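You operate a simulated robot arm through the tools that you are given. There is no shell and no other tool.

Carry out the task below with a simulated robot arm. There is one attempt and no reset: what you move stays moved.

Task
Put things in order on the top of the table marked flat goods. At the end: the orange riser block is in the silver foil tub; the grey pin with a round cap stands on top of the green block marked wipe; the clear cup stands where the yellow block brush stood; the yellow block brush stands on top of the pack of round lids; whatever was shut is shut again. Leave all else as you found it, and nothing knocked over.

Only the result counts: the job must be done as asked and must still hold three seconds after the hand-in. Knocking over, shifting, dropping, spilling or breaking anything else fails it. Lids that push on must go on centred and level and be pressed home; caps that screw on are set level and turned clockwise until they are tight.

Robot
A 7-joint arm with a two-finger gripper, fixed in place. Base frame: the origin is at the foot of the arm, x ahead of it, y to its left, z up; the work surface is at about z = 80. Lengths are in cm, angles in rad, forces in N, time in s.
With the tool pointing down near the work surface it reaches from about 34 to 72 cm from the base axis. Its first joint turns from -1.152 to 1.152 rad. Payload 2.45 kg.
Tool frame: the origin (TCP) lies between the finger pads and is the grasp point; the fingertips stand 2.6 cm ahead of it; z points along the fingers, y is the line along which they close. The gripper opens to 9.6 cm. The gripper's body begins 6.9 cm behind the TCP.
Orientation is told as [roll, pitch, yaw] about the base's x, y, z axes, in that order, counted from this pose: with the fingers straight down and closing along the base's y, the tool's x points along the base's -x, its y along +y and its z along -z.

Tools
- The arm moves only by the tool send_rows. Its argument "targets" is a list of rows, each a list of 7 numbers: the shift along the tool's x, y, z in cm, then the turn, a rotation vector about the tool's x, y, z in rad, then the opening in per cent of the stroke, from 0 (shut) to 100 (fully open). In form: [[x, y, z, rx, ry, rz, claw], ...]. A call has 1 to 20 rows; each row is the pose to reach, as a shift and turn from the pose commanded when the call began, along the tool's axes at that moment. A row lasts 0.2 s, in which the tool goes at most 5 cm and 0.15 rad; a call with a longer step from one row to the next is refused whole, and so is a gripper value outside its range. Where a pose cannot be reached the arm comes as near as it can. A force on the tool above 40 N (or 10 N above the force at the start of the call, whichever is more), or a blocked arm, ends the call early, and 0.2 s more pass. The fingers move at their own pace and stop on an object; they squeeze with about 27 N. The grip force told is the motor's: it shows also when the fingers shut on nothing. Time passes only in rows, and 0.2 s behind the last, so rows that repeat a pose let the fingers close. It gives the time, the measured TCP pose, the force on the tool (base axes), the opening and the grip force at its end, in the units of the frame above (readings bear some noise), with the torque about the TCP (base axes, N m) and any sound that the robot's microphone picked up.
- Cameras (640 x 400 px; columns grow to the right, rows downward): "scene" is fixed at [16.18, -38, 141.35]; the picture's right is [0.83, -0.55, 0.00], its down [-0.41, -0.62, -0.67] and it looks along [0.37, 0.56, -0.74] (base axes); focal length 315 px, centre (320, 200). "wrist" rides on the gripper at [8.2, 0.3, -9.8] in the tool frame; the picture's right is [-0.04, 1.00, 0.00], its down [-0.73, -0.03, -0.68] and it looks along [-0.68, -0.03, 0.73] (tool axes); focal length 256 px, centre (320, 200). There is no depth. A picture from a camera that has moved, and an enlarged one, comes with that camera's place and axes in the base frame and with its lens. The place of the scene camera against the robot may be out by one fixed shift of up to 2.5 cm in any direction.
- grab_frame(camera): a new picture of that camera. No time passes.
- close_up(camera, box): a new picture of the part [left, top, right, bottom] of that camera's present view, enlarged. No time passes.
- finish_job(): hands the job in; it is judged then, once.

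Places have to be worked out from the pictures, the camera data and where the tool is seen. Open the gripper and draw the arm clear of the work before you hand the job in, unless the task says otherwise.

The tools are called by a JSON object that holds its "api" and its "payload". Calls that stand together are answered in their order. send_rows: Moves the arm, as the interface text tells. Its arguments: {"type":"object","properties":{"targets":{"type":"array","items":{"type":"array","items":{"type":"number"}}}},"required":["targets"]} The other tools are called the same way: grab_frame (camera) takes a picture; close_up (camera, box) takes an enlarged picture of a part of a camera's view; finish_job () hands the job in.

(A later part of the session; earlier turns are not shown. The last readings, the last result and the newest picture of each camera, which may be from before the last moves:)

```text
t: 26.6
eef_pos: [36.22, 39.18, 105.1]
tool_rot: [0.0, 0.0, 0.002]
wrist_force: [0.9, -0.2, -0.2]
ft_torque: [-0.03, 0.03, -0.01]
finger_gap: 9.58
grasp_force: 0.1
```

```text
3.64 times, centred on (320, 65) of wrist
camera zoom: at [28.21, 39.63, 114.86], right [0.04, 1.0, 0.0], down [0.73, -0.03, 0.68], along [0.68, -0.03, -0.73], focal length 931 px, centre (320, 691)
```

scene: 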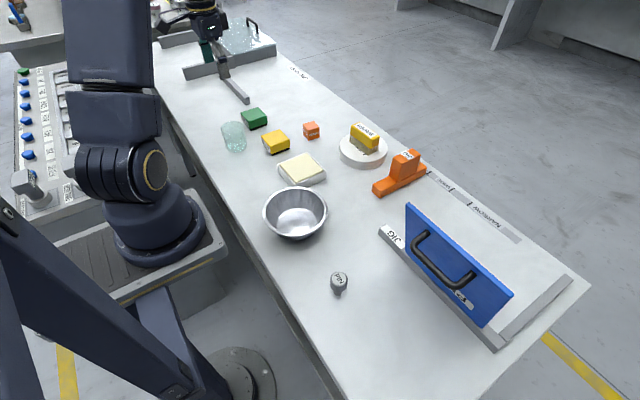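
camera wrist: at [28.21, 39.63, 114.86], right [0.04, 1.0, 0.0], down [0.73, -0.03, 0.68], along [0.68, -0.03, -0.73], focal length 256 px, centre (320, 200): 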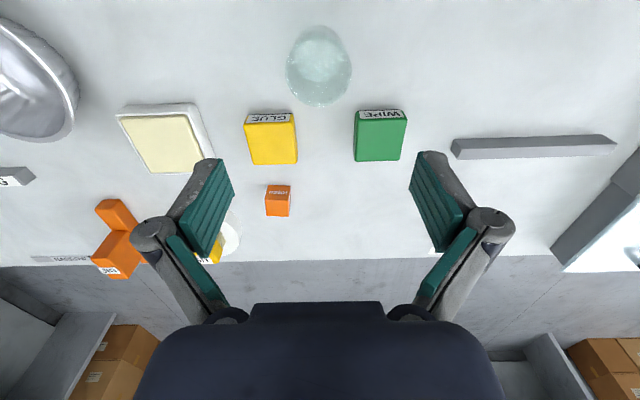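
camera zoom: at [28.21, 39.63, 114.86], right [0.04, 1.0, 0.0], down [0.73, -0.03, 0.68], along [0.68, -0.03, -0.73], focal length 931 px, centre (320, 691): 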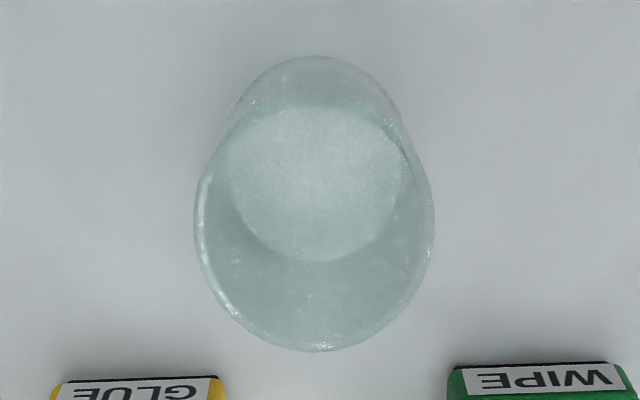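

Cup centre ≈ (36.4, 39.1), rim at z ≈ 87.7, width ~6.6. I descend to just above the rim and check.

{"api": "send_rows", "payload": {"targets": [[-0.18, -0.05, 4, 0, 0, 0, 100], [-0.18, -0.05, 8, 0, 0, 0, 100], [-0.18, -0.05, 11, 0, 0, 0, 100], [-0.18, -0.05, 13.6, 0, 0, 0, 100], [-0.18, -0.05, 13.6, 0, 0, 0, 100]]}}

{"api": "grab_frame", "payload": {"camera": "wrist"}}

```text
t: 27.8
eef_pos: [36.65, 39.17, 91.43]
tool_rot: [-0.001, 0.0, 0.0]
wrist_force: [0.2, -0.4, -0.6]
ft_torque: [0.03, -0.02, 0.01]
finger_gap: 9.64
grasp_force: 0.1
```

```text
taken
camera wrist: at [28.52, 39.61, 101.12], right [0.04, 1.0, 0.0], down [0.73, -0.03, 0.68], along [0.68, -0.03, -0.73], focal length 256 px, centre (320, 200)
```

wrist: 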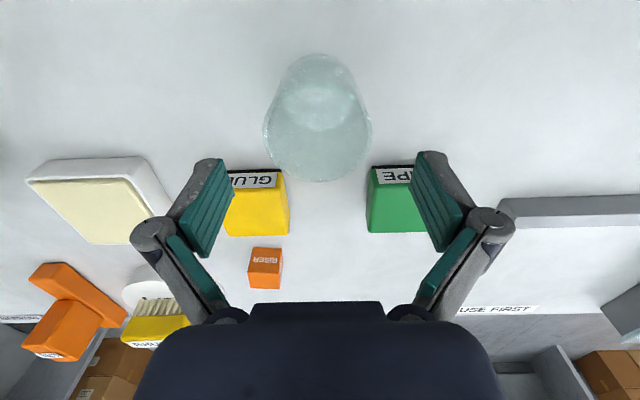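

The cup is centred between the fingers. I descend around it to z ≈ 84.3 with open fingers.

{"api": "send_rows", "payload": {"targets": [[0.2, 0, 2, 0, 0, 0, 100], [0.2, 0, 4, 0, 0, 0, 100], [0.2, 0, 6, 0, 0, 0, 100], [0.2, 0, 7.1, 0, 0, 0, 100], [0.2, 0, 7.1, 0, 0, 0, 100]]}}

{"api": "grab_frame", "payload": {"camera": "wrist"}}

{"api": "close_up", "payload": {"camera": "scene", "box": [190, 60, 310, 170]}}

```text
t: 29.0
eef_pos: [36.56, 39.0, 84.35]
tool_rot: [0.001, 0.0, 0.002]
wrist_force: [0.0, 0.6, 0.8]
ft_torque: [0.02, 0.02, -0.04]
finger_gap: 9.6
grasp_force: 0.2
```

```text
taken
camera wrist: at [28.31, 39.54, 94.14], right [0.04, 1.0, 0.0], down [0.73, -0.03, 0.68], along [0.68, -0.03, -0.73], focal length 256 px, centre (320, 200)
```

wrist: 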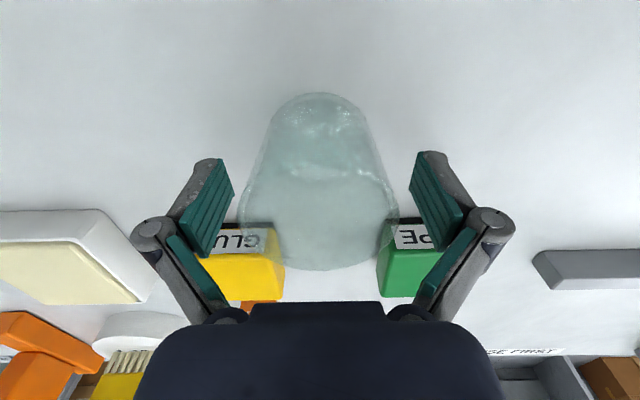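

```text
3.64 times, centred on (250, 115) of scene
camera zoom: at [16.18, -38.0, 141.35], right [0.83, -0.55, 0.0], down [-0.41, -0.62, -0.67], along [0.37, 0.56, -0.74], focal length 1145 px, centre (574, 509)
```

zoom: 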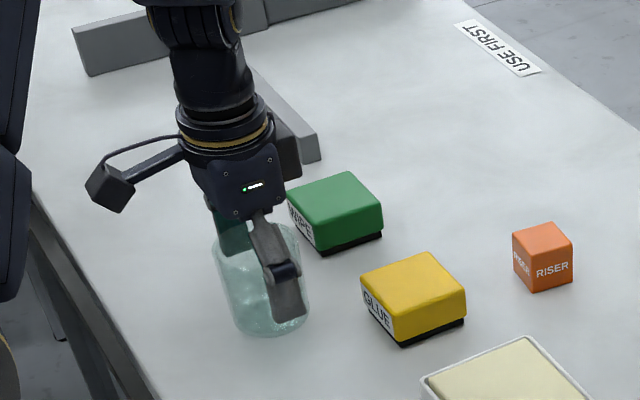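

The fingers straddle the cup without touching it. I close gradually.

{"api": "send_rows", "payload": {"targets": [[0, 0, 0, 0, 0, 0, 85], [0, 0, 0, 0, 0, 0, 75], [0, 0, 0, 0, 0, 0, 68], [0, 0, 0, 0, 0, 0, 62], [0, 0, 0, 0, 0, 0, 60], [0, 0, 0, 0, 0, 0, 60]]}}

{"api": "grab_frame", "payload": {"camera": "wrist"}}

```text
t: 30.4
eef_pos: [36.38, 39.06, 84.35]
tool_rot: [-0.001, 0.0, 0.0]
wrist_force: [-0.1, -1.6, 4.0]
ft_torque: [-0.06, 0.04, 0.05]
finger_gap: 6.25
grasp_force: 26.9
```

```text
taken
camera wrist: at [28.31, 39.53, 94.17], right [0.04, 1.0, 0.0], down [0.73, -0.03, 0.68], along [0.68, -0.03, -0.73], focal length 256 px, centre (320, 200)
```

wrist: 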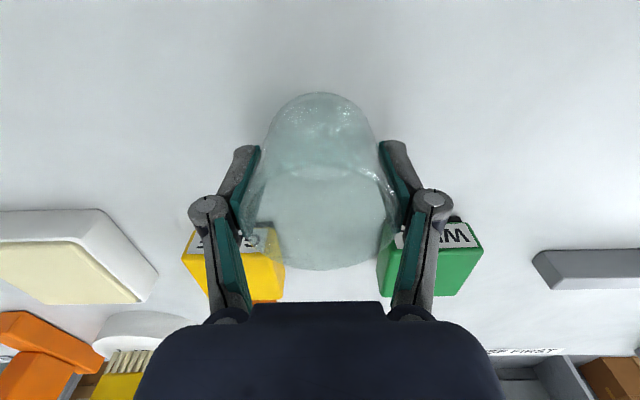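

Gripped at 6.25 cm. I lift a little slowly and check that the cup comes along.

{"api": "send_rows", "payload": {"targets": [[0, 0, -0.5, 0, 0, 0, 50], [0, 0, -1.5, 0, 0, 0, 50], [0, 0, -3, 0, 0, 0, 50], [0, 0, -4, 0, 0, 0, 50], [0, 0, -4, 0, 0, 0, 50]]}}

{"api": "grab_frame", "payload": {"camera": "wrist"}}

{"api": "close_up", "payload": {"camera": "scene", "box": [190, 60, 310, 170]}}

```text
t: 31.6
eef_pos: [36.36, 39.02, 88.27]
tool_rot: [0.001, 0.0, -0.001]
wrist_force: [0.2, 0.6, 0.6]
ft_torque: [0.03, 0.01, -0.04]
finger_gap: 6.26
grasp_force: 26.7
```

```text
taken
camera wrist: at [28.3, 39.52, 98.03], right [0.04, 1.0, 0.0], down [0.73, -0.03, 0.68], along [0.68, -0.03, -0.73], focal length 256 px, centre (320, 200)
```

wrist: 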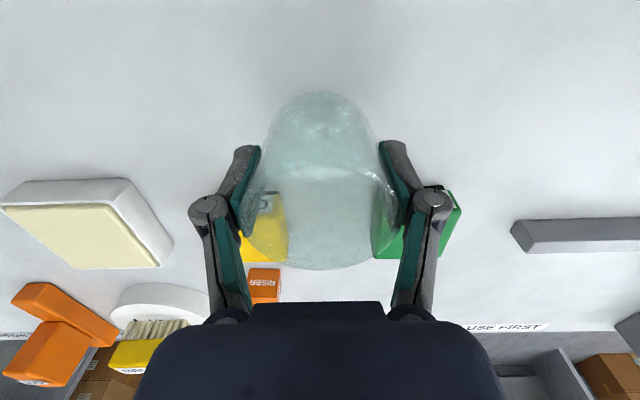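

```text
3.64 times, centred on (250, 115) of scene
camera zoom: at [16.18, -38.0, 141.35], right [0.83, -0.55, 0.0], down [-0.41, -0.62, -0.67], along [0.37, 0.56, -0.74], focal length 1145 px, centre (574, 509)
```

zoom: 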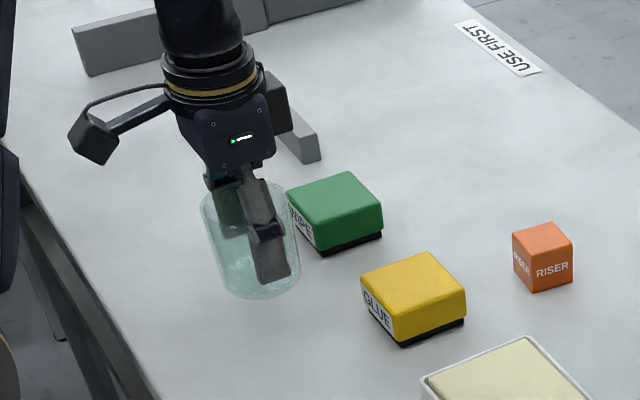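

The cup is securely held. I lift to z ≈ 106, then carry it toward the brush's old place, staying clear of the flap.

{"api": "send_rows", "payload": {"targets": [[0, 0, -3, 0, 0, 0, 50], [0, 0, -7, 0, 0, 0, 50], [0, 0, -11, 0, 0, 0, 50], [0, 0, -15, 0, 0, 0, 50], [0, 0, -17.7, 0, 0, 0, 50], [-1.5, -3, -17.7, 0, 0, 0, 50], [-3.5, -7, -17.7, 0, 0, 0, 50], [-5.5, -11, -17.7, 0, 0, 0, 50], [-7.5, -15, -17.7, 0, 0, 0, 50], [-9.5, -19, -17.7, 0, 0, 0, 50], [-11.5, -23, -17.7, 0, 0, 0, 50], [-13.5, -27, -17.7, 0, 0, 0, 50], [-15.5, -31, -17.7, 0, 0, 0, 50], [-17.5, -35, -17.7, 0, 0, 0, 50], [-19.5, -39, -17.7, 0, 0, 0, 50], [-21.5, -43, -17.7, 0, 0, 0, 50], [-23.5, -47, -17.7, 0, 0, 0, 50], [-25.5, -51, -17.7, 0, 0, 0, 50], [-27.5, -55, -17.7, 0, 0, 0, 50]]}}

{"api": "grab_frame", "payload": {"camera": "wrist"}}

{"api": "grab_frame", "payload": {"camera": "scene"}}

```text
t: 35.6
eef_pos: [63.93, -15.86, 106.02]
tool_rot: [0.0, -0.001, -0.001]
wrist_force: [1.0, -0.5, -0.4]
ft_torque: [-0.01, 0.0, 0.03]
finger_gap: 6.22
grasp_force: 27.0
```

```text
taken
camera wrist: at [55.77, -15.38, 115.82], right [0.04, 1.0, 0.0], down [0.73, -0.03, 0.68], along [0.68, -0.03, -0.73], focal length 256 px, centre (320, 200)
```

wrist: 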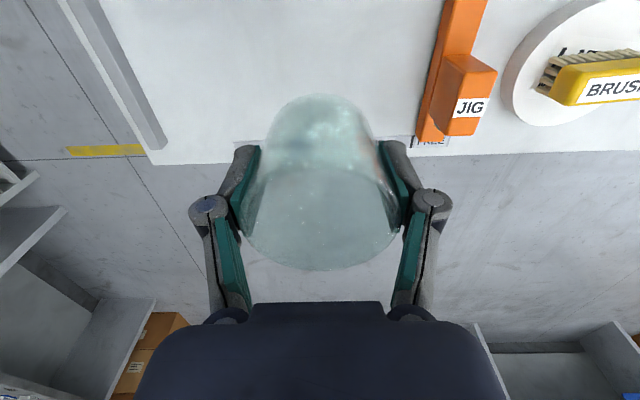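

```text
taken
```

scene: 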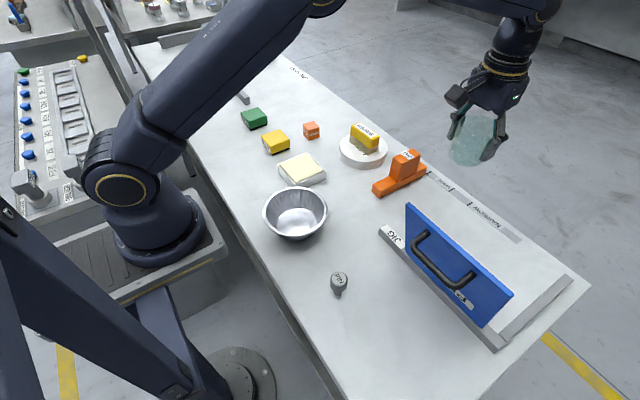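

The cup is near the target. I shift over (66.5, -21.0) and come down to about 2 cm above the table.

{"api": "send_rows", "payload": {"targets": [[-1.3, -2.6, 0, 0, 0, 0, 50], [-2.57, -5.14, 0, 0, 0, 0, 50], [-2.57, -5.14, 3, 0, 0, 0, 50], [-2.57, -5.14, 7, 0, 0, 0, 50], [-2.57, -5.14, 11, 0, 0, 0, 50], [-2.57, -5.14, 14.5, 0, 0, 0, 50], [-2.57, -5.14, 17.5, 0, 0, 0, 50], [-2.57, -5.14, 19.5, 0, 0, 0, 50], [-2.57, -5.14, 19.5, 0, 0, 0, 50]]}}

{"api": "grab_frame", "payload": {"camera": "wrist"}}

{"api": "close_up", "payload": {"camera": "scene", "box": [400, 150, 560, 270]}}

```text
t: 37.6
eef_pos: [66.65, -21.08, 86.47]
tool_rot: [0.0, -0.001, -0.001]
wrist_force: [-0.1, 0.0, -0.3]
ft_torque: [-0.02, 0.01, 0.0]
finger_gap: 6.21
grasp_force: 27.4
```

```text
taken
camera wrist: at [58.48, -20.55, 96.21], right [0.04, 1.0, 0.0], down [0.73, -0.03, 0.68], along [0.68, -0.03, -0.73], focal length 256 px, centre (320, 200)
```

wrist: 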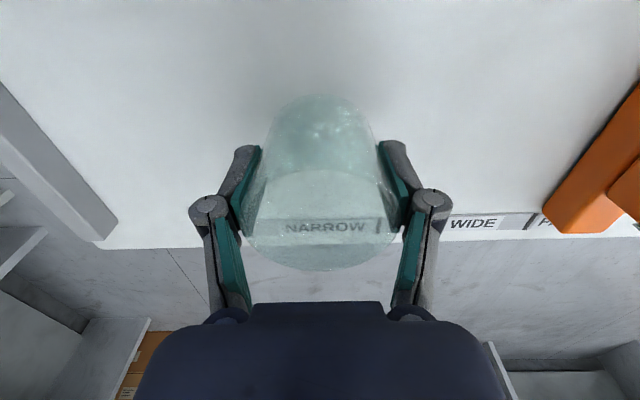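

```text
3.33 times, centred on (480, 210) of scene
camera zoom: at [16.18, -38.0, 141.35], right [0.83, -0.55, 0.0], down [-0.41, -0.62, -0.67], along [0.37, 0.56, -0.74], focal length 1050 px, centre (-213, 167)
```

zoom: 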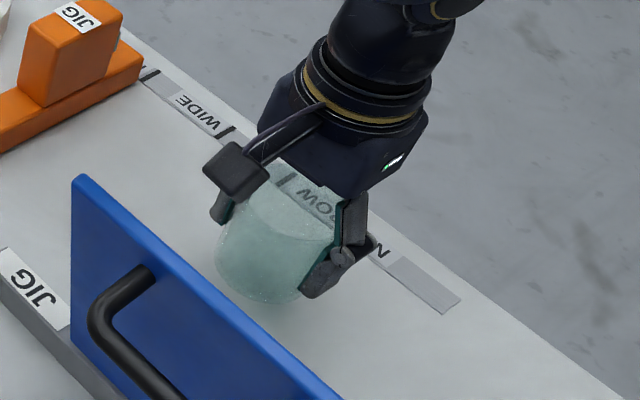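

Clear on all sides. I lower the last 2 cm in small steps.

{"api": "send_rows", "payload": {"targets": [[0, 0, 0.7, 0, 0, 0, 50], [0, 0, 1.3, 0, 0, 0, 50], [0, 0, 1.7, 0, 0, 0, 50], [0, 0, 1.9, 0, 0, 0, 50], [0, 0, 2.0, 0, 0, 0, 50], [0, 0, 2.0, 0, 0, 0, 50]]}}

```text
t: 39.0
eef_pos: [66.44, -20.98, 84.61]
tool_rot: [0.0, 0.0, 0.0]
wrist_force: [-0.4, 0.0, -0.1]
ft_torque: [0.02, 0.02, -0.02]
finger_gap: 6.21
grasp_force: 27.2
```

No contact yet; a few more 1 mm steps.

{"api": "send_rows", "payload": {"targets": [[0, 0, 0.1, 0, 0, 0, 50], [0, 0, 0.2, 0, 0, 0, 50], [0, 0, 0.2, 0, 0, 0, 50]]}}

```text
t: 39.8
eef_pos: [66.51, -21.09, 84.39]
tool_rot: [0.0, -0.001, 0.0]
wrist_force: [-0.4, 0.8, 3.8]
ft_torque: [0.03, 0.05, 0.04]
finger_gap: 6.22
grasp_force: 26.5
```

Light contact (≈4 N): the cup is on the table. I open slowly.

{"api": "send_rows", "payload": {"targets": [[0, 0, 0, 0, 0, 0, 66], [0, 0, 0, 0, 0, 0, 70], [0, 0, 0, 0, 0, 0, 80], [0, 0, 0, 0, 0, 0, 95], [0, 0, 0, 0, 0, 0, 100], [0, 0, 0, 0, 0, 0, 100]]}}

{"api": "grab_frame", "payload": {"camera": "wrist"}}

{"api": "close_up", "payload": {"camera": "scene", "box": [400, 150, 560, 270]}}

```text
t: 41.2
eef_pos: [66.53, -21.15, 84.32]
tool_rot: [0.002, 0.0, 0.001]
wrist_force: [0.1, -0.2, 0.2]
ft_torque: [0.01, 0.0, -0.01]
finger_gap: 9.59
grasp_force: 0.1
```

```text
taken
camera wrist: at [58.37, -20.65, 94.13], right [0.04, 1.0, 0.0], down [0.73, -0.03, 0.68], along [0.68, -0.03, -0.73], focal length 256 px, centre (320, 200)
```

wrist: 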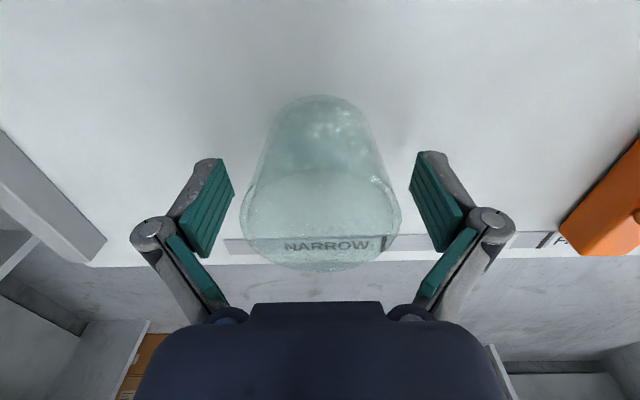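

```text
3.33 times, centred on (480, 210) of scene
camera zoom: at [16.18, -38.0, 141.35], right [0.83, -0.55, 0.0], down [-0.41, -0.62, -0.67], along [0.37, 0.56, -0.74], focal length 1050 px, centre (-213, 167)
```

zoom: 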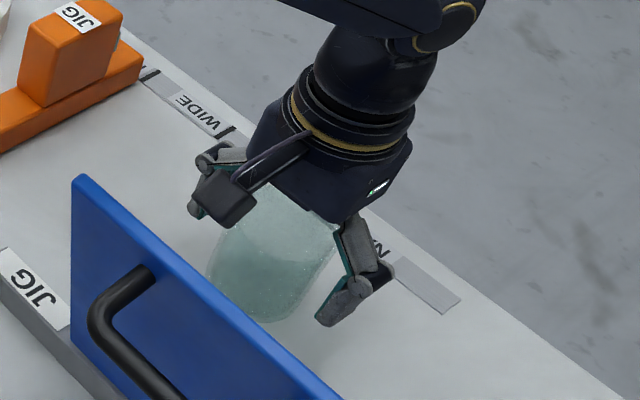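

The cup stands free and upright. I rise straight up and travel to over the riser with a slight yaw to match it.

{"api": "send_rows", "payload": {"targets": [[0, 0, -1.5, 0, 0, 0, 100], [0, 0, -5, 0, 0, 0, 100], [0, 0, -9, 0, 0, 0, 100], [0, 0, -13, 0, 0, 0, 100], [0, 0, -17, 0, 0, 0, 100], [0, 0, -20, 0, 0, 0, 100], [0.66, 4.35, -20, 0, 0, 0, 100], [1.3, 8.7, -20, 0, 0, 0, 100], [2, 13.05, -20, 0, 0, 0, 100], [2.6, 17.4, -20, 0, 0, 0, 100], [3.3, 21.75, -20, 0, 0, 0, 100], [4, 26.1, -20, 0, 0, 0, 100], [4.6, 30.45, -20, 0, 0, 0, 100], [5.3, 34.8, -20, 0, 0, 0, 100], [6, 39.15, -20, 0, 0, 0, 100], [6.6, 43.5, -20, 0, 0, 0, 100], [7.3, 47.85, -20, 0, 0, 0.05, 100], [7.9, 52.2, -20, 0, 0, 0.1, 100]]}}

{"api": "grab_frame", "payload": {"camera": "wrist"}}

{"api": "grab_frame", "payload": {"camera": "scene"}}

{"api": "close_up", "payload": {"camera": "wrist", "box": [270, 20, 370, 100]}}

```text
t: 45.0
eef_pos: [58.56, 31.13, 104.35]
tool_rot: [0.0, -0.001, -0.101]
wrist_force: [0.0, -0.1, -0.1]
ft_torque: [-0.01, 0.0, -0.01]
finger_gap: 9.61
grasp_force: 0.0
```

```text
taken
camera wrist: at [50.45, 32.44, 114.19], right [0.14, 0.99, 0.0], down [0.73, -0.1, 0.68], along [0.67, -0.1, -0.73], focal length 256 px, centre (320, 200)
```

wrist: 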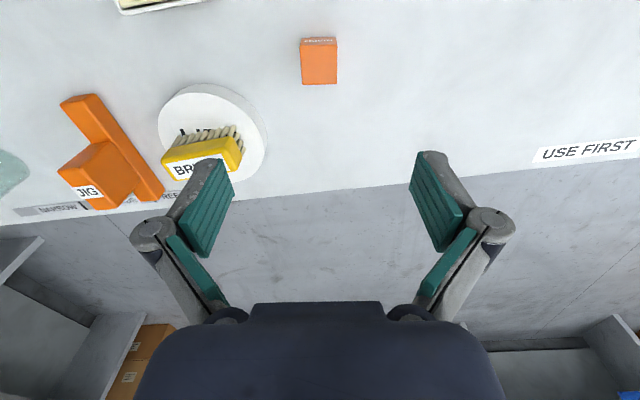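

```text
taken
```

scene: 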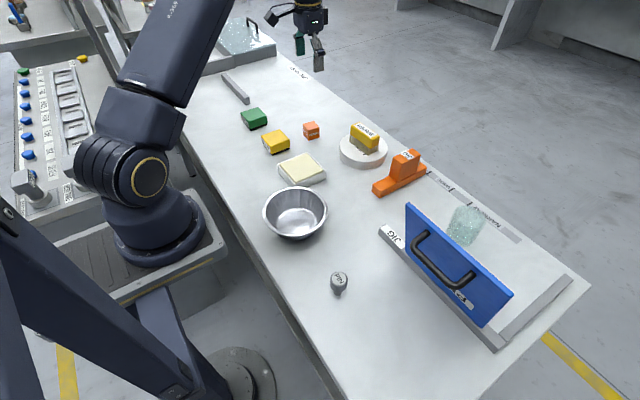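

```text
5.00 times, centred on (320, 60) of wrist
camera zoom: at [50.45, 32.44, 114.19], right [0.14, 0.99, 0.0], down [0.73, -0.1, 0.68], along [0.67, -0.1, -0.73], focal length 1280 px, centre (320, 900)
```

zoom: 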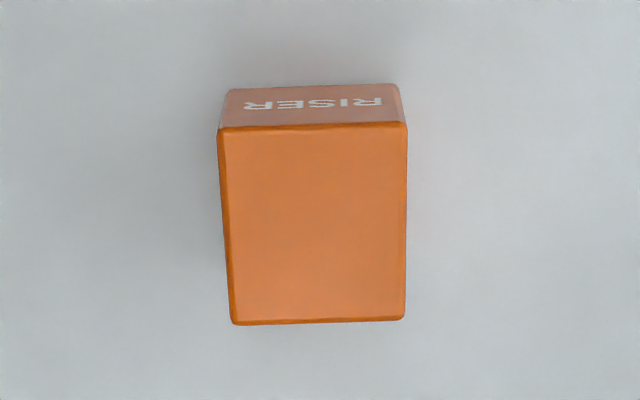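

The riser is aligned with the fingers, offset only a couple of mm. I descend onto it to z ≈ 83.1.

{"api": "send_rows", "payload": {"targets": [[0.2, -0.1, 4, 0, 0, 0, 100], [0.2, -0.1, 8, 0, 0, 0, 100], [0.2, -0.1, 12, 0, 0, 0, 100], [0.2, -0.1, 15, 0, 0, 0, 100], [0.2, -0.1, 18, 0, 0, 0, 100], [0.2, -0.1, 20, 0, 0, 0, 100], [0.2, -0.1, 21.2, 0, 0, 0, 100], [0.2, -0.1, 21.2, 0, 0, 0, 100]]}}

{"api": "grab_frame", "payload": {"camera": "wrist"}}

```text
t: 46.8
eef_pos: [58.41, 30.97, 83.1]
tool_rot: [0.0, 0.0, -0.099]
wrist_force: [-0.4, -0.7, -0.2]
ft_torque: [0.0, 0.01, -0.01]
finger_gap: 9.61
grasp_force: 0.0
```

```text
taken
camera wrist: at [50.31, 32.31, 92.87], right [0.14, 0.99, 0.0], down [0.73, -0.1, 0.68], along [0.67, -0.09, -0.73], focal length 256 px, centre (320, 200)
```

wrist: 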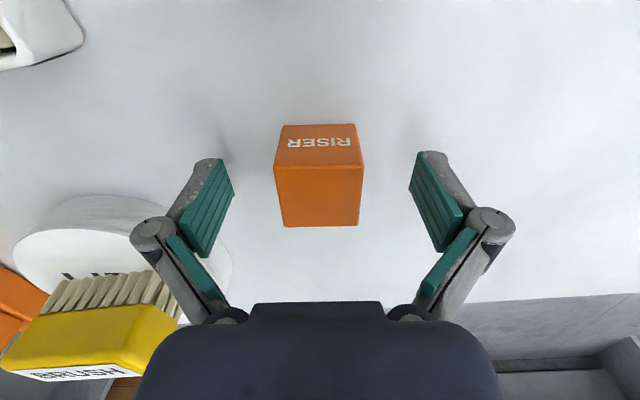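

The cube is centred. I close on it.

{"api": "send_rows", "payload": {"targets": [[0, 0, 0, 0, 0, 0, 70], [0, 0, 0, 0, 0, 0, 45], [0, 0, 0, 0, 0, 0, 20], [0, 0, 0, 0, 0, 0, 20], [0, 0, 0, 0, 0, 0, 20], [0, 0, 0, 0, 0, 0, 20]]}}

{"api": "grab_frame", "payload": {"camera": "wrist"}}

```text
t: 48.2
eef_pos: [58.36, 31.07, 83.1]
tool_rot: [0.0, -0.002, -0.099]
wrist_force: [-0.5, -0.6, 2.0]
ft_torque: [-0.06, 0.04, 0.0]
finger_gap: 3.93
grasp_force: 27.0
```

```text
taken
camera wrist: at [50.3, 32.31, 92.89], right [0.14, 0.99, 0.0], down [0.73, -0.1, 0.68], along [0.67, -0.09, -0.73], focal length 256 px, centre (320, 200)
```

wrist: 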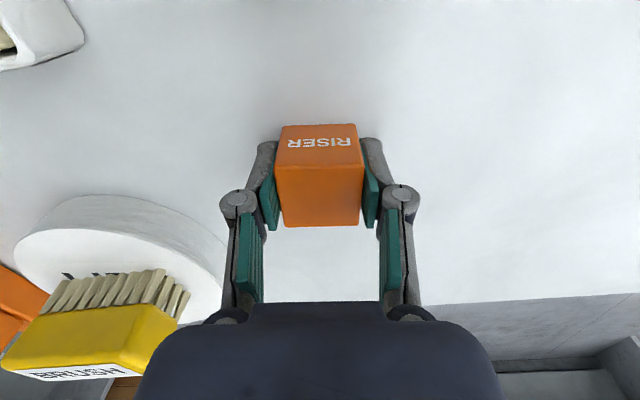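

Gripped at 3.9 cm. I lift and carry the cube toward the tub, stopping high above it to look.

{"api": "send_rows", "payload": {"targets": [[0, 0, -2, 0, 0, 0, 20], [0, 0, -6, 0, 0, 0, 20], [0, 0, -10, 0, 0, 0, 20], [0, 0, -14, 0, 0, 0, 20], [0, 0, -18, 0, 0, 0, 20], [0, 0, -22, 0, 0, 0, 20], [2.18, -3.74, -22, 0, 0, -0.02, 20], [4.36, -7.49, -22, 0, 0, -0.04, 20], [6.55, -11.23, -22, 0, 0, -0.05, 20], [8.73, -14.98, -22, 0, 0, -0.06, 20], [10.91, -18.72, -22, 0, 0, -0.07, 20], [13.1, -22.47, -22, 0, 0, -0.08, 20], [15.28, -26.2, -22, 0, 0, -0.09, 20], [17.46, -29.96, -22, 0, 0, -0.1, 20], [17.46, -29.96, -22, 0, 0, -0.1, 20]]}}

{"api": "grab_frame", "payload": {"camera": "wrist"}}

{"api": "grab_frame", "payload": {"camera": "scene"}}

```text
t: 51.4
eef_pos: [37.93, 2.76, 105.05]
tool_rot: [0.0, 0.0, -0.002]
wrist_force: [0.2, -0.3, -1.8]
ft_torque: [-0.02, 0.03, 0.01]
finger_gap: 3.96
grasp_force: 27.0
```

```text
taken
camera wrist: at [29.83, 3.24, 114.9], right [0.04, 1.0, 0.0], down [0.73, -0.03, 0.68], along [0.68, -0.03, -0.73], focal length 256 px, centre (320, 200)
```

wrist: 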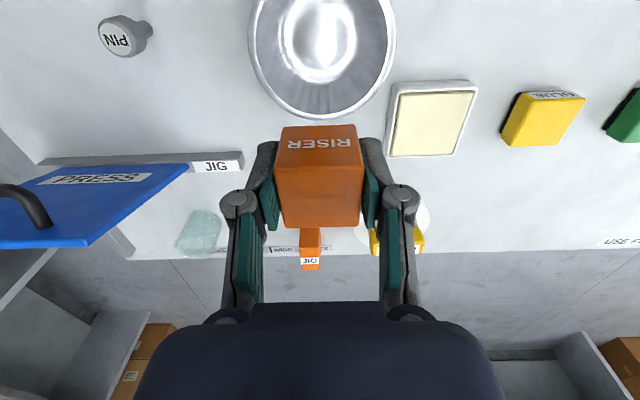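

```text
taken
```

scene: 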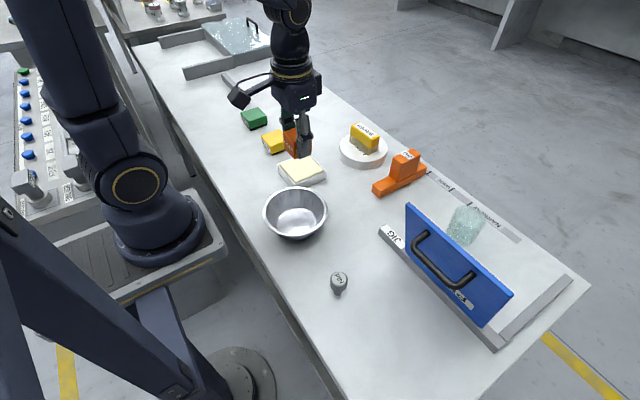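

The tub centre comes out near (36.2, 2.9), floor ~8.9 cm wide, rim ~14.3 cm. I centre over it and lower partway to check.

{"api": "send_rows", "payload": {"targets": [[1.7, 0.1, 0, 0, 0, 0, 20], [1.7, 0.1, 4, 0, 0, 0, 20], [1.7, 0.1, 8, 0, 0, 0, 20], [1.7, 0.1, 11, 0, 0, 0, 20], [1.7, 0.1, 13, 0, 0, 0, 20], [1.7, 0.1, 13, 0, 0, 0, 20]]}}

{"api": "grab_frame", "payload": {"camera": "wrist"}}

{"api": "close_up", "payload": {"camera": "scene", "box": [230, 130, 370, 260]}}

```text
t: 52.8
eef_pos: [36.29, 3.09, 92.12]
tool_rot: [-0.001, -0.001, -0.001]
wrist_force: [-0.5, 0.1, -1.8]
ft_torque: [-0.01, 0.03, -0.03]
finger_gap: 3.96
grasp_force: 26.9
```

```text
taken
camera wrist: at [28.19, 3.42, 101.85], right [0.04, 1.0, 0.0], down [0.73, -0.03, 0.68], along [0.68, -0.03, -0.73], focal length 256 px, centre (320, 200)
```

wrist: 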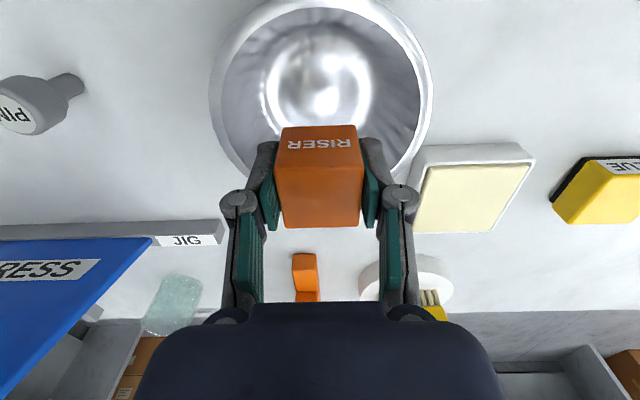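

```text
3.08 times, centred on (300, 195) of scene
camera zoom: at [16.19, -38.0, 141.35], right [0.83, -0.55, 0.0], down [-0.41, -0.62, -0.67], along [0.37, 0.56, -0.74], focal length 969 px, centre (382, 215)
```

zoom: 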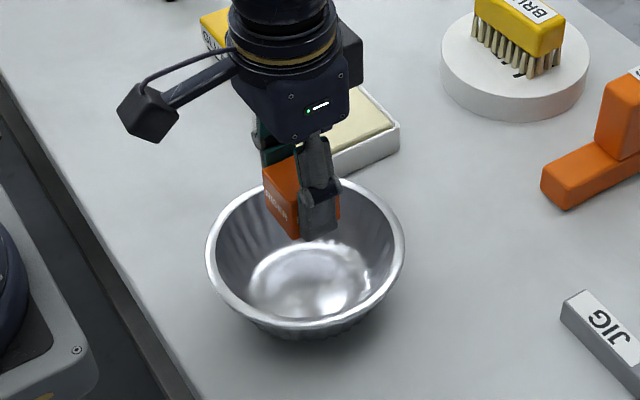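

The cube is centred over the tub. I lower it into the tub to just above the floor.

{"api": "send_rows", "payload": {"targets": [[0, 0, 2, 0, 0, 0, 20], [0, 0, 4, 0, 0, 0, 20], [0, 0, 6, 0, 0, 0, 20], [0, 0, 7.2, 0, 0, 0, 20], [0, 0, 8, 0, 0, 0, 20], [0, 0, 8, 0, 0, 0, 20]]}}

{"api": "grab_frame", "payload": {"camera": "wrist"}}

{"api": "close_up", "payload": {"camera": "scene", "box": [230, 130, 370, 260]}}

```text
t: 54.2
eef_pos: [36.33, 3.04, 84.16]
tool_rot: [-0.002, 0.0, -0.002]
wrist_force: [0.0, -0.1, -2.0]
ft_torque: [0.02, -0.03, 0.02]
finger_gap: 3.95
grasp_force: 27.3
```

```text
taken
camera wrist: at [28.22, 3.48, 93.96], right [0.04, 1.0, 0.0], down [0.73, -0.03, 0.68], along [0.68, -0.03, -0.73], focal length 256 px, centre (320, 200)
```

wrist: 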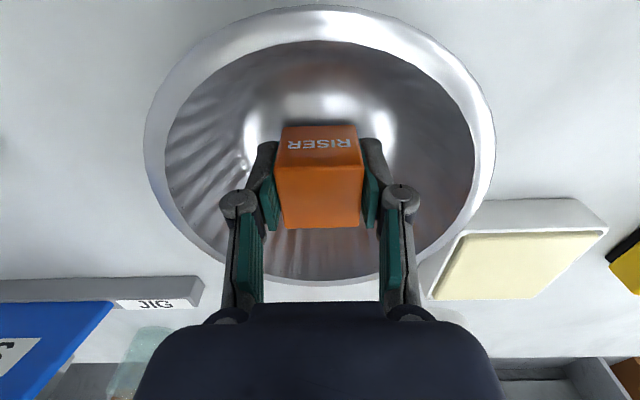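

```text
3.08 times, centred on (300, 195) of scene
camera zoom: at [16.19, -38.0, 141.35], right [0.83, -0.55, 0.0], down [-0.41, -0.62, -0.67], along [0.37, 0.56, -0.74], focal length 969 px, centre (382, 215)
```

zoom: 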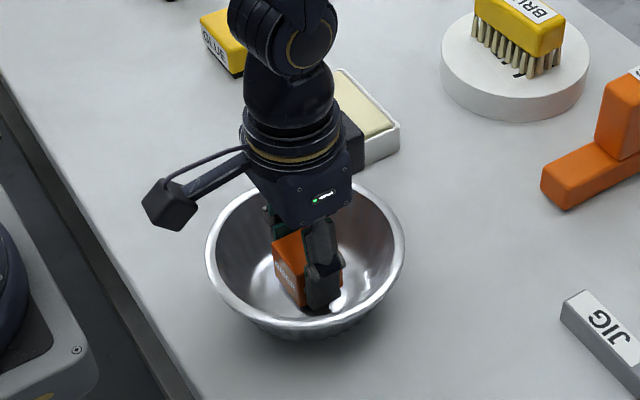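

About a centimetre above the floor. I lower in small steps and watch for contact.

{"api": "send_rows", "payload": {"targets": [[0, 0, 0.2, 0, 0, 0, 20], [0, 0, 0.4, 0, 0, 0, 20], [0, 0, 0.5, 0, 0, 0, 20], [0, 0, 0.5, 0, 0, 0, 20]]}}

```text
t: 55.2
eef_pos: [36.28, 3.03, 83.6]
tool_rot: [-0.001, 0.001, 0.0]
wrist_force: [0.3, -0.9, -0.9]
ft_torque: [0.01, -0.01, -0.03]
finger_gap: 3.97
grasp_force: 27.0
```

{"api": "send_rows", "payload": {"targets": [[0, 0, 0.1, 0, 0, 0, 20], [0, 0, 0.2, 0, 0, 0, 20], [0, 0, 0.2, 0, 0, 0, 20]]}}

```text
t: 56.0
eef_pos: [36.3, 3.02, 83.6]
tool_rot: [0.0, 0.0, 0.001]
wrist_force: [0.1, -0.5, 3.2]
ft_torque: [0.01, 0.02, 0.01]
finger_gap: 3.94
grasp_force: 26.6
```

Contact: the cube rests on the tub floor. I open only to about 5.7 cm so the fingers stay clear of the walls.

{"api": "send_rows", "payload": {"targets": [[0, 0, 0, 0, 0, 0, 43], [0, 0, 0, 0, 0, 0, 48], [0, 0, 0, 0, 0, 0, 54], [0, 0, 0, 0, 0, 0, 59], [0, 0, 0, 0, 0, 0, 59]]}}

{"api": "grab_frame", "payload": {"camera": "wrist"}}

```text
t: 57.2
eef_pos: [36.36, 2.98, 83.57]
tool_rot: [-0.001, 0.0, 0.0]
wrist_force: [-0.2, 0.0, -0.1]
ft_torque: [0.01, 0.02, -0.02]
finger_gap: 5.67
grasp_force: 0.0
```

```text
taken
camera wrist: at [28.18, 3.5, 93.24], right [0.04, 1.0, 0.0], down [0.73, -0.03, 0.68], along [0.68, -0.03, -0.73], focal length 256 px, centre (320, 200)
```

wrist: 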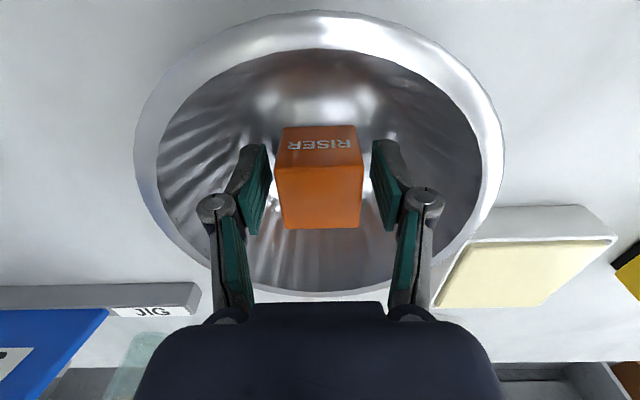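

The cube stands in the tub. I rise straight up and move over to the pin.

{"api": "send_rows", "payload": {"targets": [[0, 0, -1.5, 0, 0, 0, 59], [0, 0, -4.5, 0, 0, 0, 59], [0, 0, -8.5, 0, 0, 0, 59], [0, 0, -12.5, 0, 0, 0, 59], [0, 0, -16.5, 0, 0, 0, 70], [0, 0, -19.5, 0, 0, 0, 80], [0.2, -4, -19.5, 0, 0, 0, 90], [0.4, -8, -19.5, 0, 0, 0, 100], [0.6, -12, -19.5, 0, 0, 0, 100], [0.8, -16, -19.5, 0, 0, 0, 100], [1.0, -20.2, -19.5, 0, 0, 0, 100], [1.0, -20.2, -19.5, 0, 0, 0, 100]]}}

{"api": "grab_frame", "payload": {"camera": "wrist"}}

{"api": "grab_frame", "payload": {"camera": "scene"}}

{"api": "close_up", "payload": {"camera": "wrist", "box": [270, 10, 370, 90]}}

```text
t: 59.8
eef_pos: [35.46, -17.09, 102.91]
tool_rot: [0.001, 0.001, -0.001]
wrist_force: [-0.5, 0.0, 0.6]
ft_torque: [-0.01, 0.0, -0.03]
finger_gap: 9.6
grasp_force: 0.0
```

```text
taken
camera wrist: at [27.27, -16.62, 112.73], right [0.04, 1.0, 0.0], down [0.73, -0.03, 0.68], along [0.68, -0.03, -0.73], focal length 256 px, centre (320, 200)
```

wrist: 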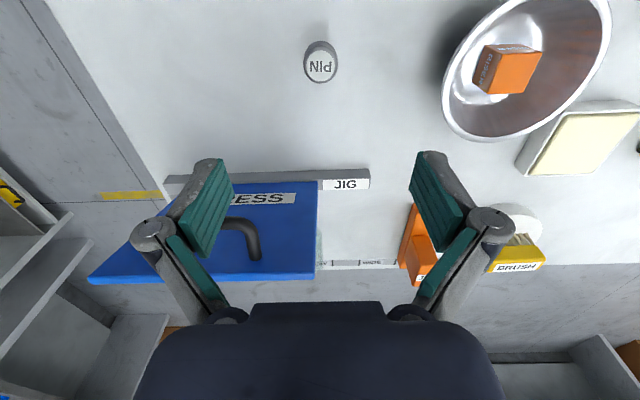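

```text
taken
```

scene: 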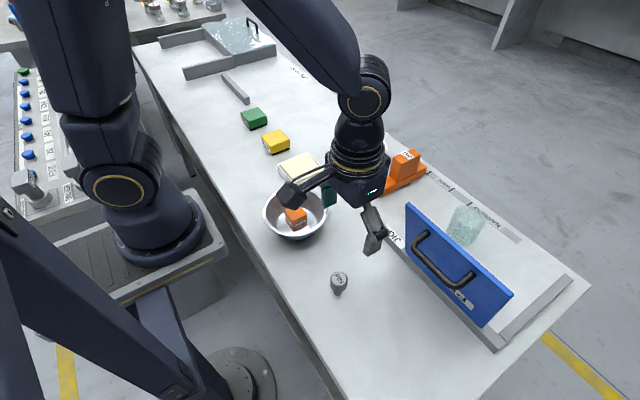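

```text
5.00 times, centred on (320, 50) of wrist
camera zoom: at [27.27, -16.62, 112.73], right [0.04, 1.0, 0.0], down [0.73, -0.03, 0.68], along [0.68, -0.03, -0.73], focal length 1280 px, centre (320, 950)
```

zoom: 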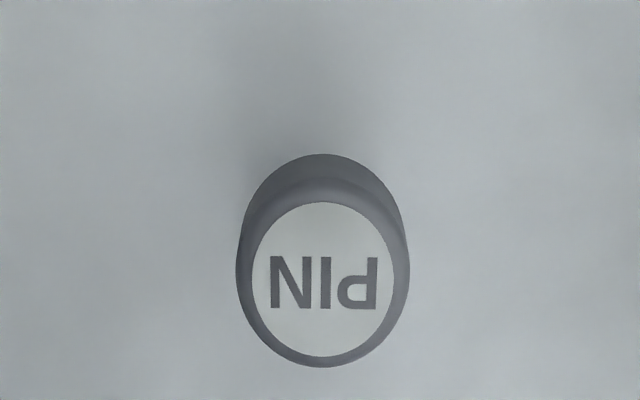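

The pin stands at about (34.65, -17.0), head top z ≈ 85.7, head ~3.4 cm wide. I centre over it and descend partway to see the head's shape.

{"api": "send_rows", "payload": {"targets": [[0.8, 0.05, 3, 0, 0, 0, 100], [0.8, 0.05, 6, 0, 0, 0, 100], [0.8, 0.05, 9, 0, 0, 0, 100], [0.8, 0.05, 11, 0, 0, 0, 100], [0.8, 0.05, 11, 0, 0, 0, 100]]}}

{"api": "grab_frame", "payload": {"camera": "wrist"}}

{"api": "close_up", "payload": {"camera": "scene", "box": [290, 200, 430, 310]}}

{"api": "close_up", "payload": {"camera": "wrist", "box": [260, 50, 380, 150]}}

```text
t: 61.0
eef_pos: [34.49, -17.14, 91.8]
tool_rot: [0.0, 0.001, 0.0]
wrist_force: [0.2, 0.7, -0.3]
ft_torque: [-0.02, 0.0, -0.02]
finger_gap: 9.62
grasp_force: 0.1
```

```text
taken
camera wrist: at [26.36, -16.68, 101.63], right [0.04, 1.0, 0.0], down [0.73, -0.03, 0.68], along [0.68, -0.03, -0.73], focal length 256 px, centre (320, 200)
```

wrist: 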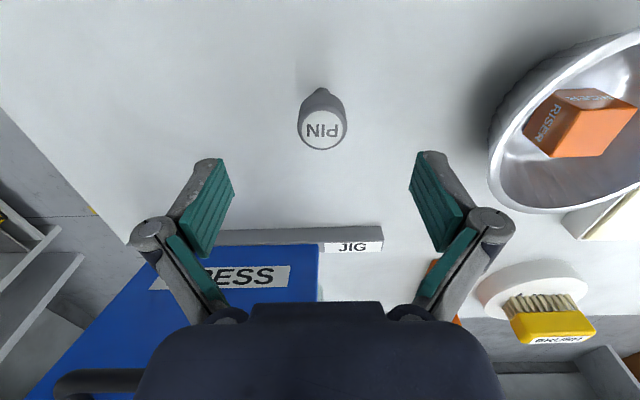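

```text
3.64 times, centred on (360, 255) of scene
camera zoom: at [16.18, -38.0, 141.35], right [0.83, -0.55, 0.0], down [-0.41, -0.62, -0.67], along [0.37, 0.56, -0.74], focal length 1145 px, centre (174, 0)
```

zoom: 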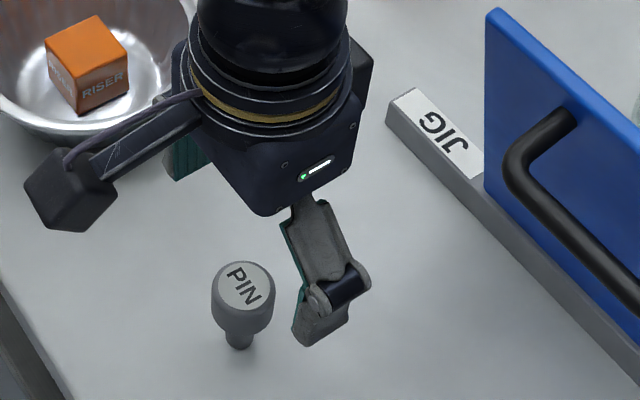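

```text
4.00 times, centred on (320, 100) of wrist
camera zoom: at [26.36, -16.68, 101.63], right [0.04, 1.0, 0.0], down [0.73, -0.03, 0.68], along [0.68, -0.03, -0.73], focal length 1024 px, centre (320, 600)
```

zoom: 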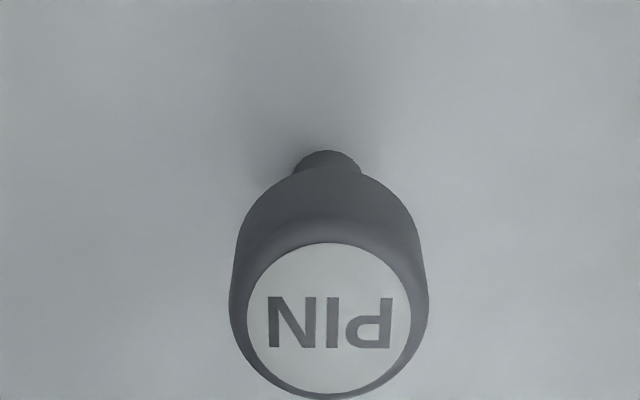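

Pin axis at (34.7, -16.9), standing vertical; the head spans roughly z 83.3–85.7. I descend to z ≈ 84.5 around the head.

{"api": "send_rows", "payload": {"targets": [[-0.15, 0.2, 2, 0, 0, 0, 100], [-0.15, 0.2, 4, 0, 0, 0, 100], [-0.15, 0.2, 6, 0, 0, 0, 100], [-0.15, 0.2, 7.3, 0, 0, 0, 100], [-0.15, 0.2, 7.3, 0, 0, 0, 100]]}}

{"api": "grab_frame", "payload": {"camera": "wrist"}}

{"api": "close_up", "payload": {"camera": "scene", "box": [290, 200, 430, 310]}}

```text
t: 62.2
eef_pos: [34.56, -16.81, 84.59]
tool_rot: [-0.001, -0.001, 0.001]
wrist_force: [0.0, 0.6, -0.7]
ft_torque: [-0.03, 0.03, -0.04]
finger_gap: 9.61
grasp_force: 0.1
```

```text
taken
camera wrist: at [26.41, -16.41, 94.34], right [0.04, 1.0, 0.0], down [0.73, -0.03, 0.68], along [0.68, -0.03, -0.73], focal length 256 px, centre (320, 200)
```

wrist: 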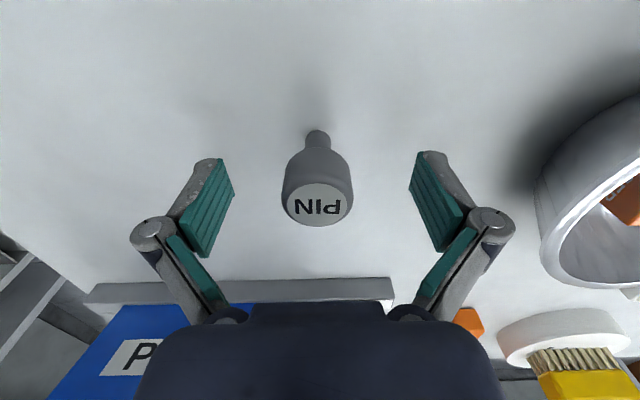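

```text
3.64 times, centred on (360, 255) of scene
camera zoom: at [16.18, -38.0, 141.35], right [0.83, -0.55, 0.0], down [-0.41, -0.62, -0.67], along [0.37, 0.56, -0.74], focal length 1145 px, centre (174, 0)
```

zoom: 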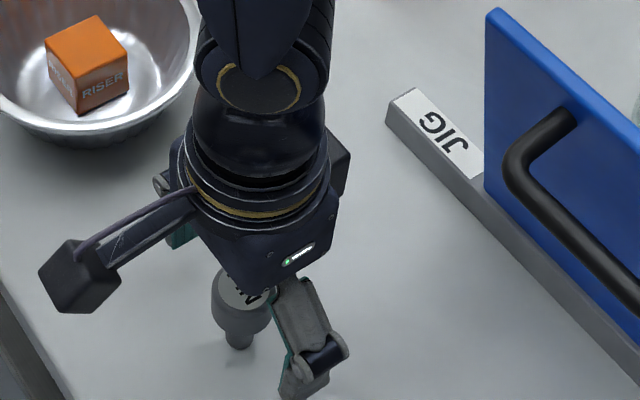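

The pin is ~0.18 cm toward -y of the finger midline; I correct that first, then close gently on the head.

{"api": "send_rows", "payload": {"targets": [[0, -0.17, 0, 0, 0, 0, 100], [0, -0.17, 0, 0, 0, 0, 75], [0, -0.17, 0, 0, 0, 0, 55], [0, -0.17, 0, 0, 0, 0, 42], [0, -0.17, 0, 0, 0, 0, 36], [0, -0.17, 0, 0, 0, 0, 30], [0, -0.17, 0, 0, 0, 0, 20], [0, -0.17, 0, 0, 0, 0, 20]]}}

{"api": "grab_frame", "payload": {"camera": "wrist"}}

{"api": "close_up", "payload": {"camera": "wrist", "box": [220, 90, 420, 250]}}

```text
t: 64.0
eef_pos: [34.61, -17.04, 84.58]
tool_rot: [0.001, -0.002, -0.001]
wrist_force: [0.2, -0.5, 3.0]
ft_torque: [0.03, 0.04, 0.01]
finger_gap: 3.18
grasp_force: 27.0
```

```text
taken
camera wrist: at [26.46, -16.5, 94.44], right [0.04, 1.0, 0.0], down [0.73, -0.03, 0.68], along [0.68, -0.03, -0.73], focal length 256 px, centre (320, 200)
```

wrist: 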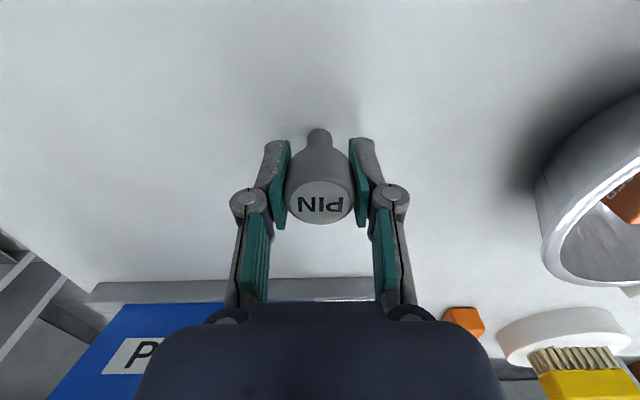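

```text
2.50 times, centred on (320, 170) of wrist
camera zoom: at [26.46, -16.5, 94.44], right [0.04, 1.0, 0.0], down [0.73, -0.03, 0.68], along [0.68, -0.03, -0.73], focal length 640 px, centre (320, 275)
```

zoom: 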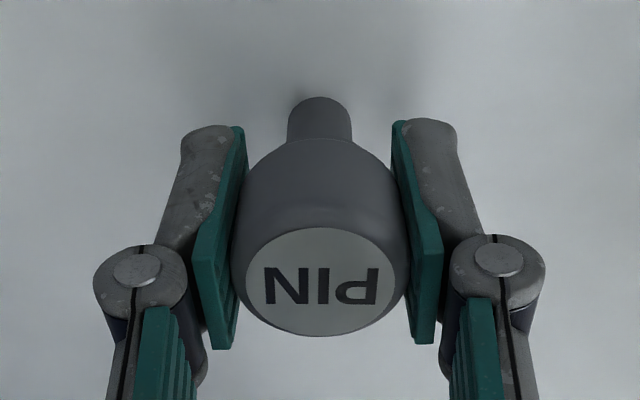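

Gripped at 3.18 cm, pin still upright. I lift and check.

{"api": "send_rows", "payload": {"targets": [[0, 0, -0.5, 0, 0, 0, 20], [0, 0, -2, 0, 0, 0, 20], [0, 0, -5, 0, 0, 0, 20], [0, 0, -9, 0, 0, 0, 20], [0, 0, -13, 0, 0, 0, 20], [0, 0, -17, 0, 0, 0, 20], [0, 0, -19.5, 0, 0, 0, 20], [0, 0, -19.5, 0, 0, 0, 20]]}}

{"api": "grab_frame", "payload": {"camera": "wrist"}}

{"api": "close_up", "payload": {"camera": "scene", "box": [270, 100, 430, 220]}}

```text
t: 65.8
eef_pos: [34.64, -16.87, 104.2]
tool_rot: [0.001, 0.0, 0.0]
wrist_force: [0.7, -0.2, 0.0]
ft_torque: [-0.01, -0.03, 0.0]
finger_gap: 3.15
grasp_force: 26.8
```

```text
taken
camera wrist: at [26.39, -16.36, 113.98], right [0.04, 1.0, 0.0], down [0.73, -0.03, 0.68], along [0.68, -0.03, -0.73], focal length 256 px, centre (320, 200)
```

wrist: 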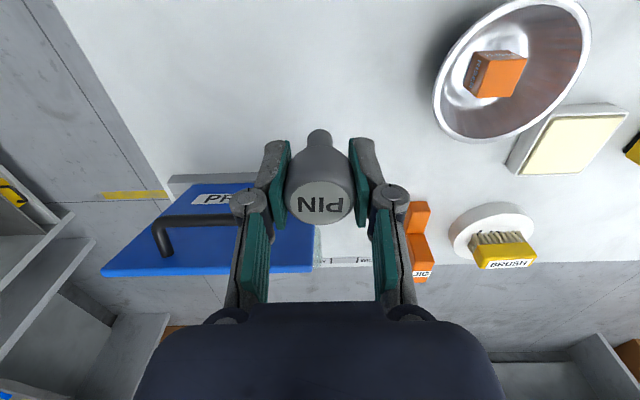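

```text
3.33 times, centred on (350, 160) of scene
camera zoom: at [16.18, -38.0, 141.35], right [0.83, -0.55, 0.0], down [-0.41, -0.62, -0.67], along [0.37, 0.56, -0.74], focal length 1050 px, centre (220, 333)
```

zoom: 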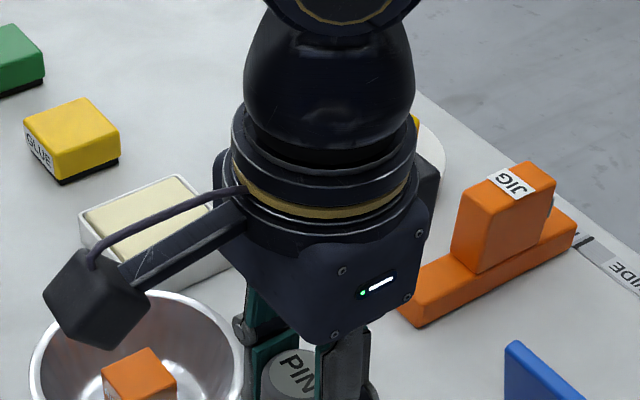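

The pin is held upright. I carry it across at height to over the green wipe block.

{"api": "send_rows", "payload": {"targets": [[-0.4, 2, 0, 0, 0, 0, 20], [-1.1, 6, 0, 0, 0, 0, 20], [-1.9, 10.3, 0, 0, 0, 0, 20], [-2.7, 14.6, 0, 0, 0, 0, 20], [-3.5, 18.9, 0, 0, 0, 0, 20], [-4.4, 23.2, 0, 0, 0, 0, 20], [-5.2, 27.5, 0, 0, 0, 0, 20], [-6.1, 31.8, 0, 0, 0, 0, 20], [-6.9, 36.1, 0, 0, 0, 0, 20], [-7.7, 40.4, 0, 0, 0, 0, 20], [-8.5, 44.7, 0, 0, 0, 0, 20], [-9.4, 49, 0, 0, 0, 0, 20], [-10.2, 53.3, 0, 0, 0, 0, 20], [-11, 57.6, 0, 0, 0, 0, 20], [-11.7, 61.5, 0, 0, 0, 0, 20], [-12.2, 63.95, 0, 0, 0, 0, 20], [-12.2, 63.95, 0, 0, 0, 0, 20]]}}

{"api": "grab_frame", "payload": {"camera": "wrist"}}

{"api": "grab_frame", "payload": {"camera": "scene"}}

{"api": "close_up", "payload": {"camera": "wrist", "box": [260, 20, 380, 120]}}

```text
t: 69.4
eef_pos: [46.79, 46.8, 104.05]
tool_rot: [-0.002, 0.001, 0.0]
wrist_force: [0.7, -0.5, -0.3]
ft_torque: [-0.02, 0.0, 0.01]
finger_gap: 3.16
grasp_force: 26.6
```

```text
taken
camera wrist: at [38.73, 47.29, 113.81], right [0.04, 1.0, 0.0], down [0.73, -0.03, 0.68], along [0.68, -0.03, -0.73], focal length 256 px, centre (320, 200)
```

wrist: 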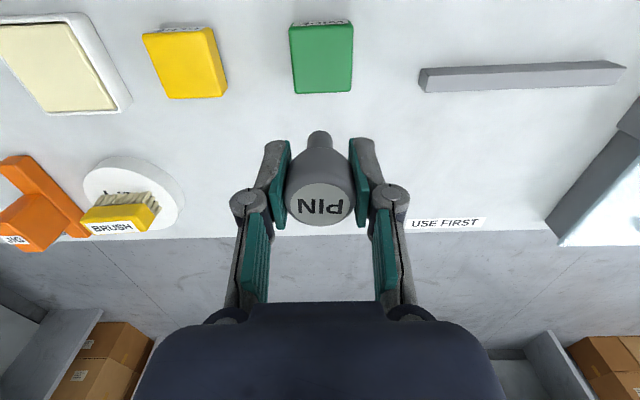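

```text
taken
```

scene: 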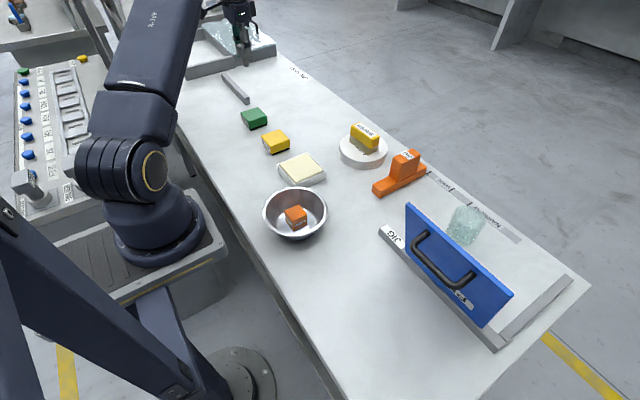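

```text
4.00 times, centred on (320, 70) of wrist
camera zoom: at [38.73, 47.29, 113.81], right [0.04, 1.0, 0.0], down [0.73, -0.03, 0.68], along [0.68, -0.03, -0.73], focal length 1024 px, centre (320, 720)
```

zoom: 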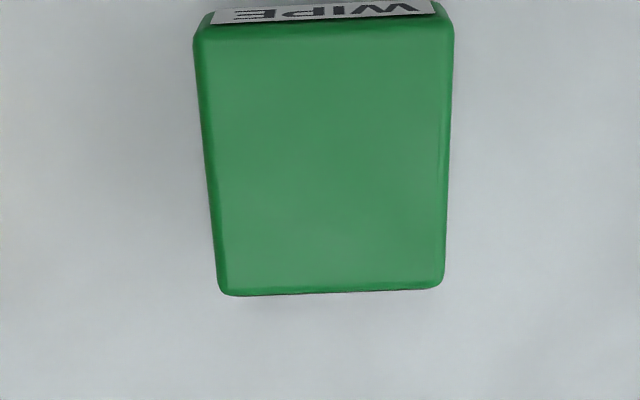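

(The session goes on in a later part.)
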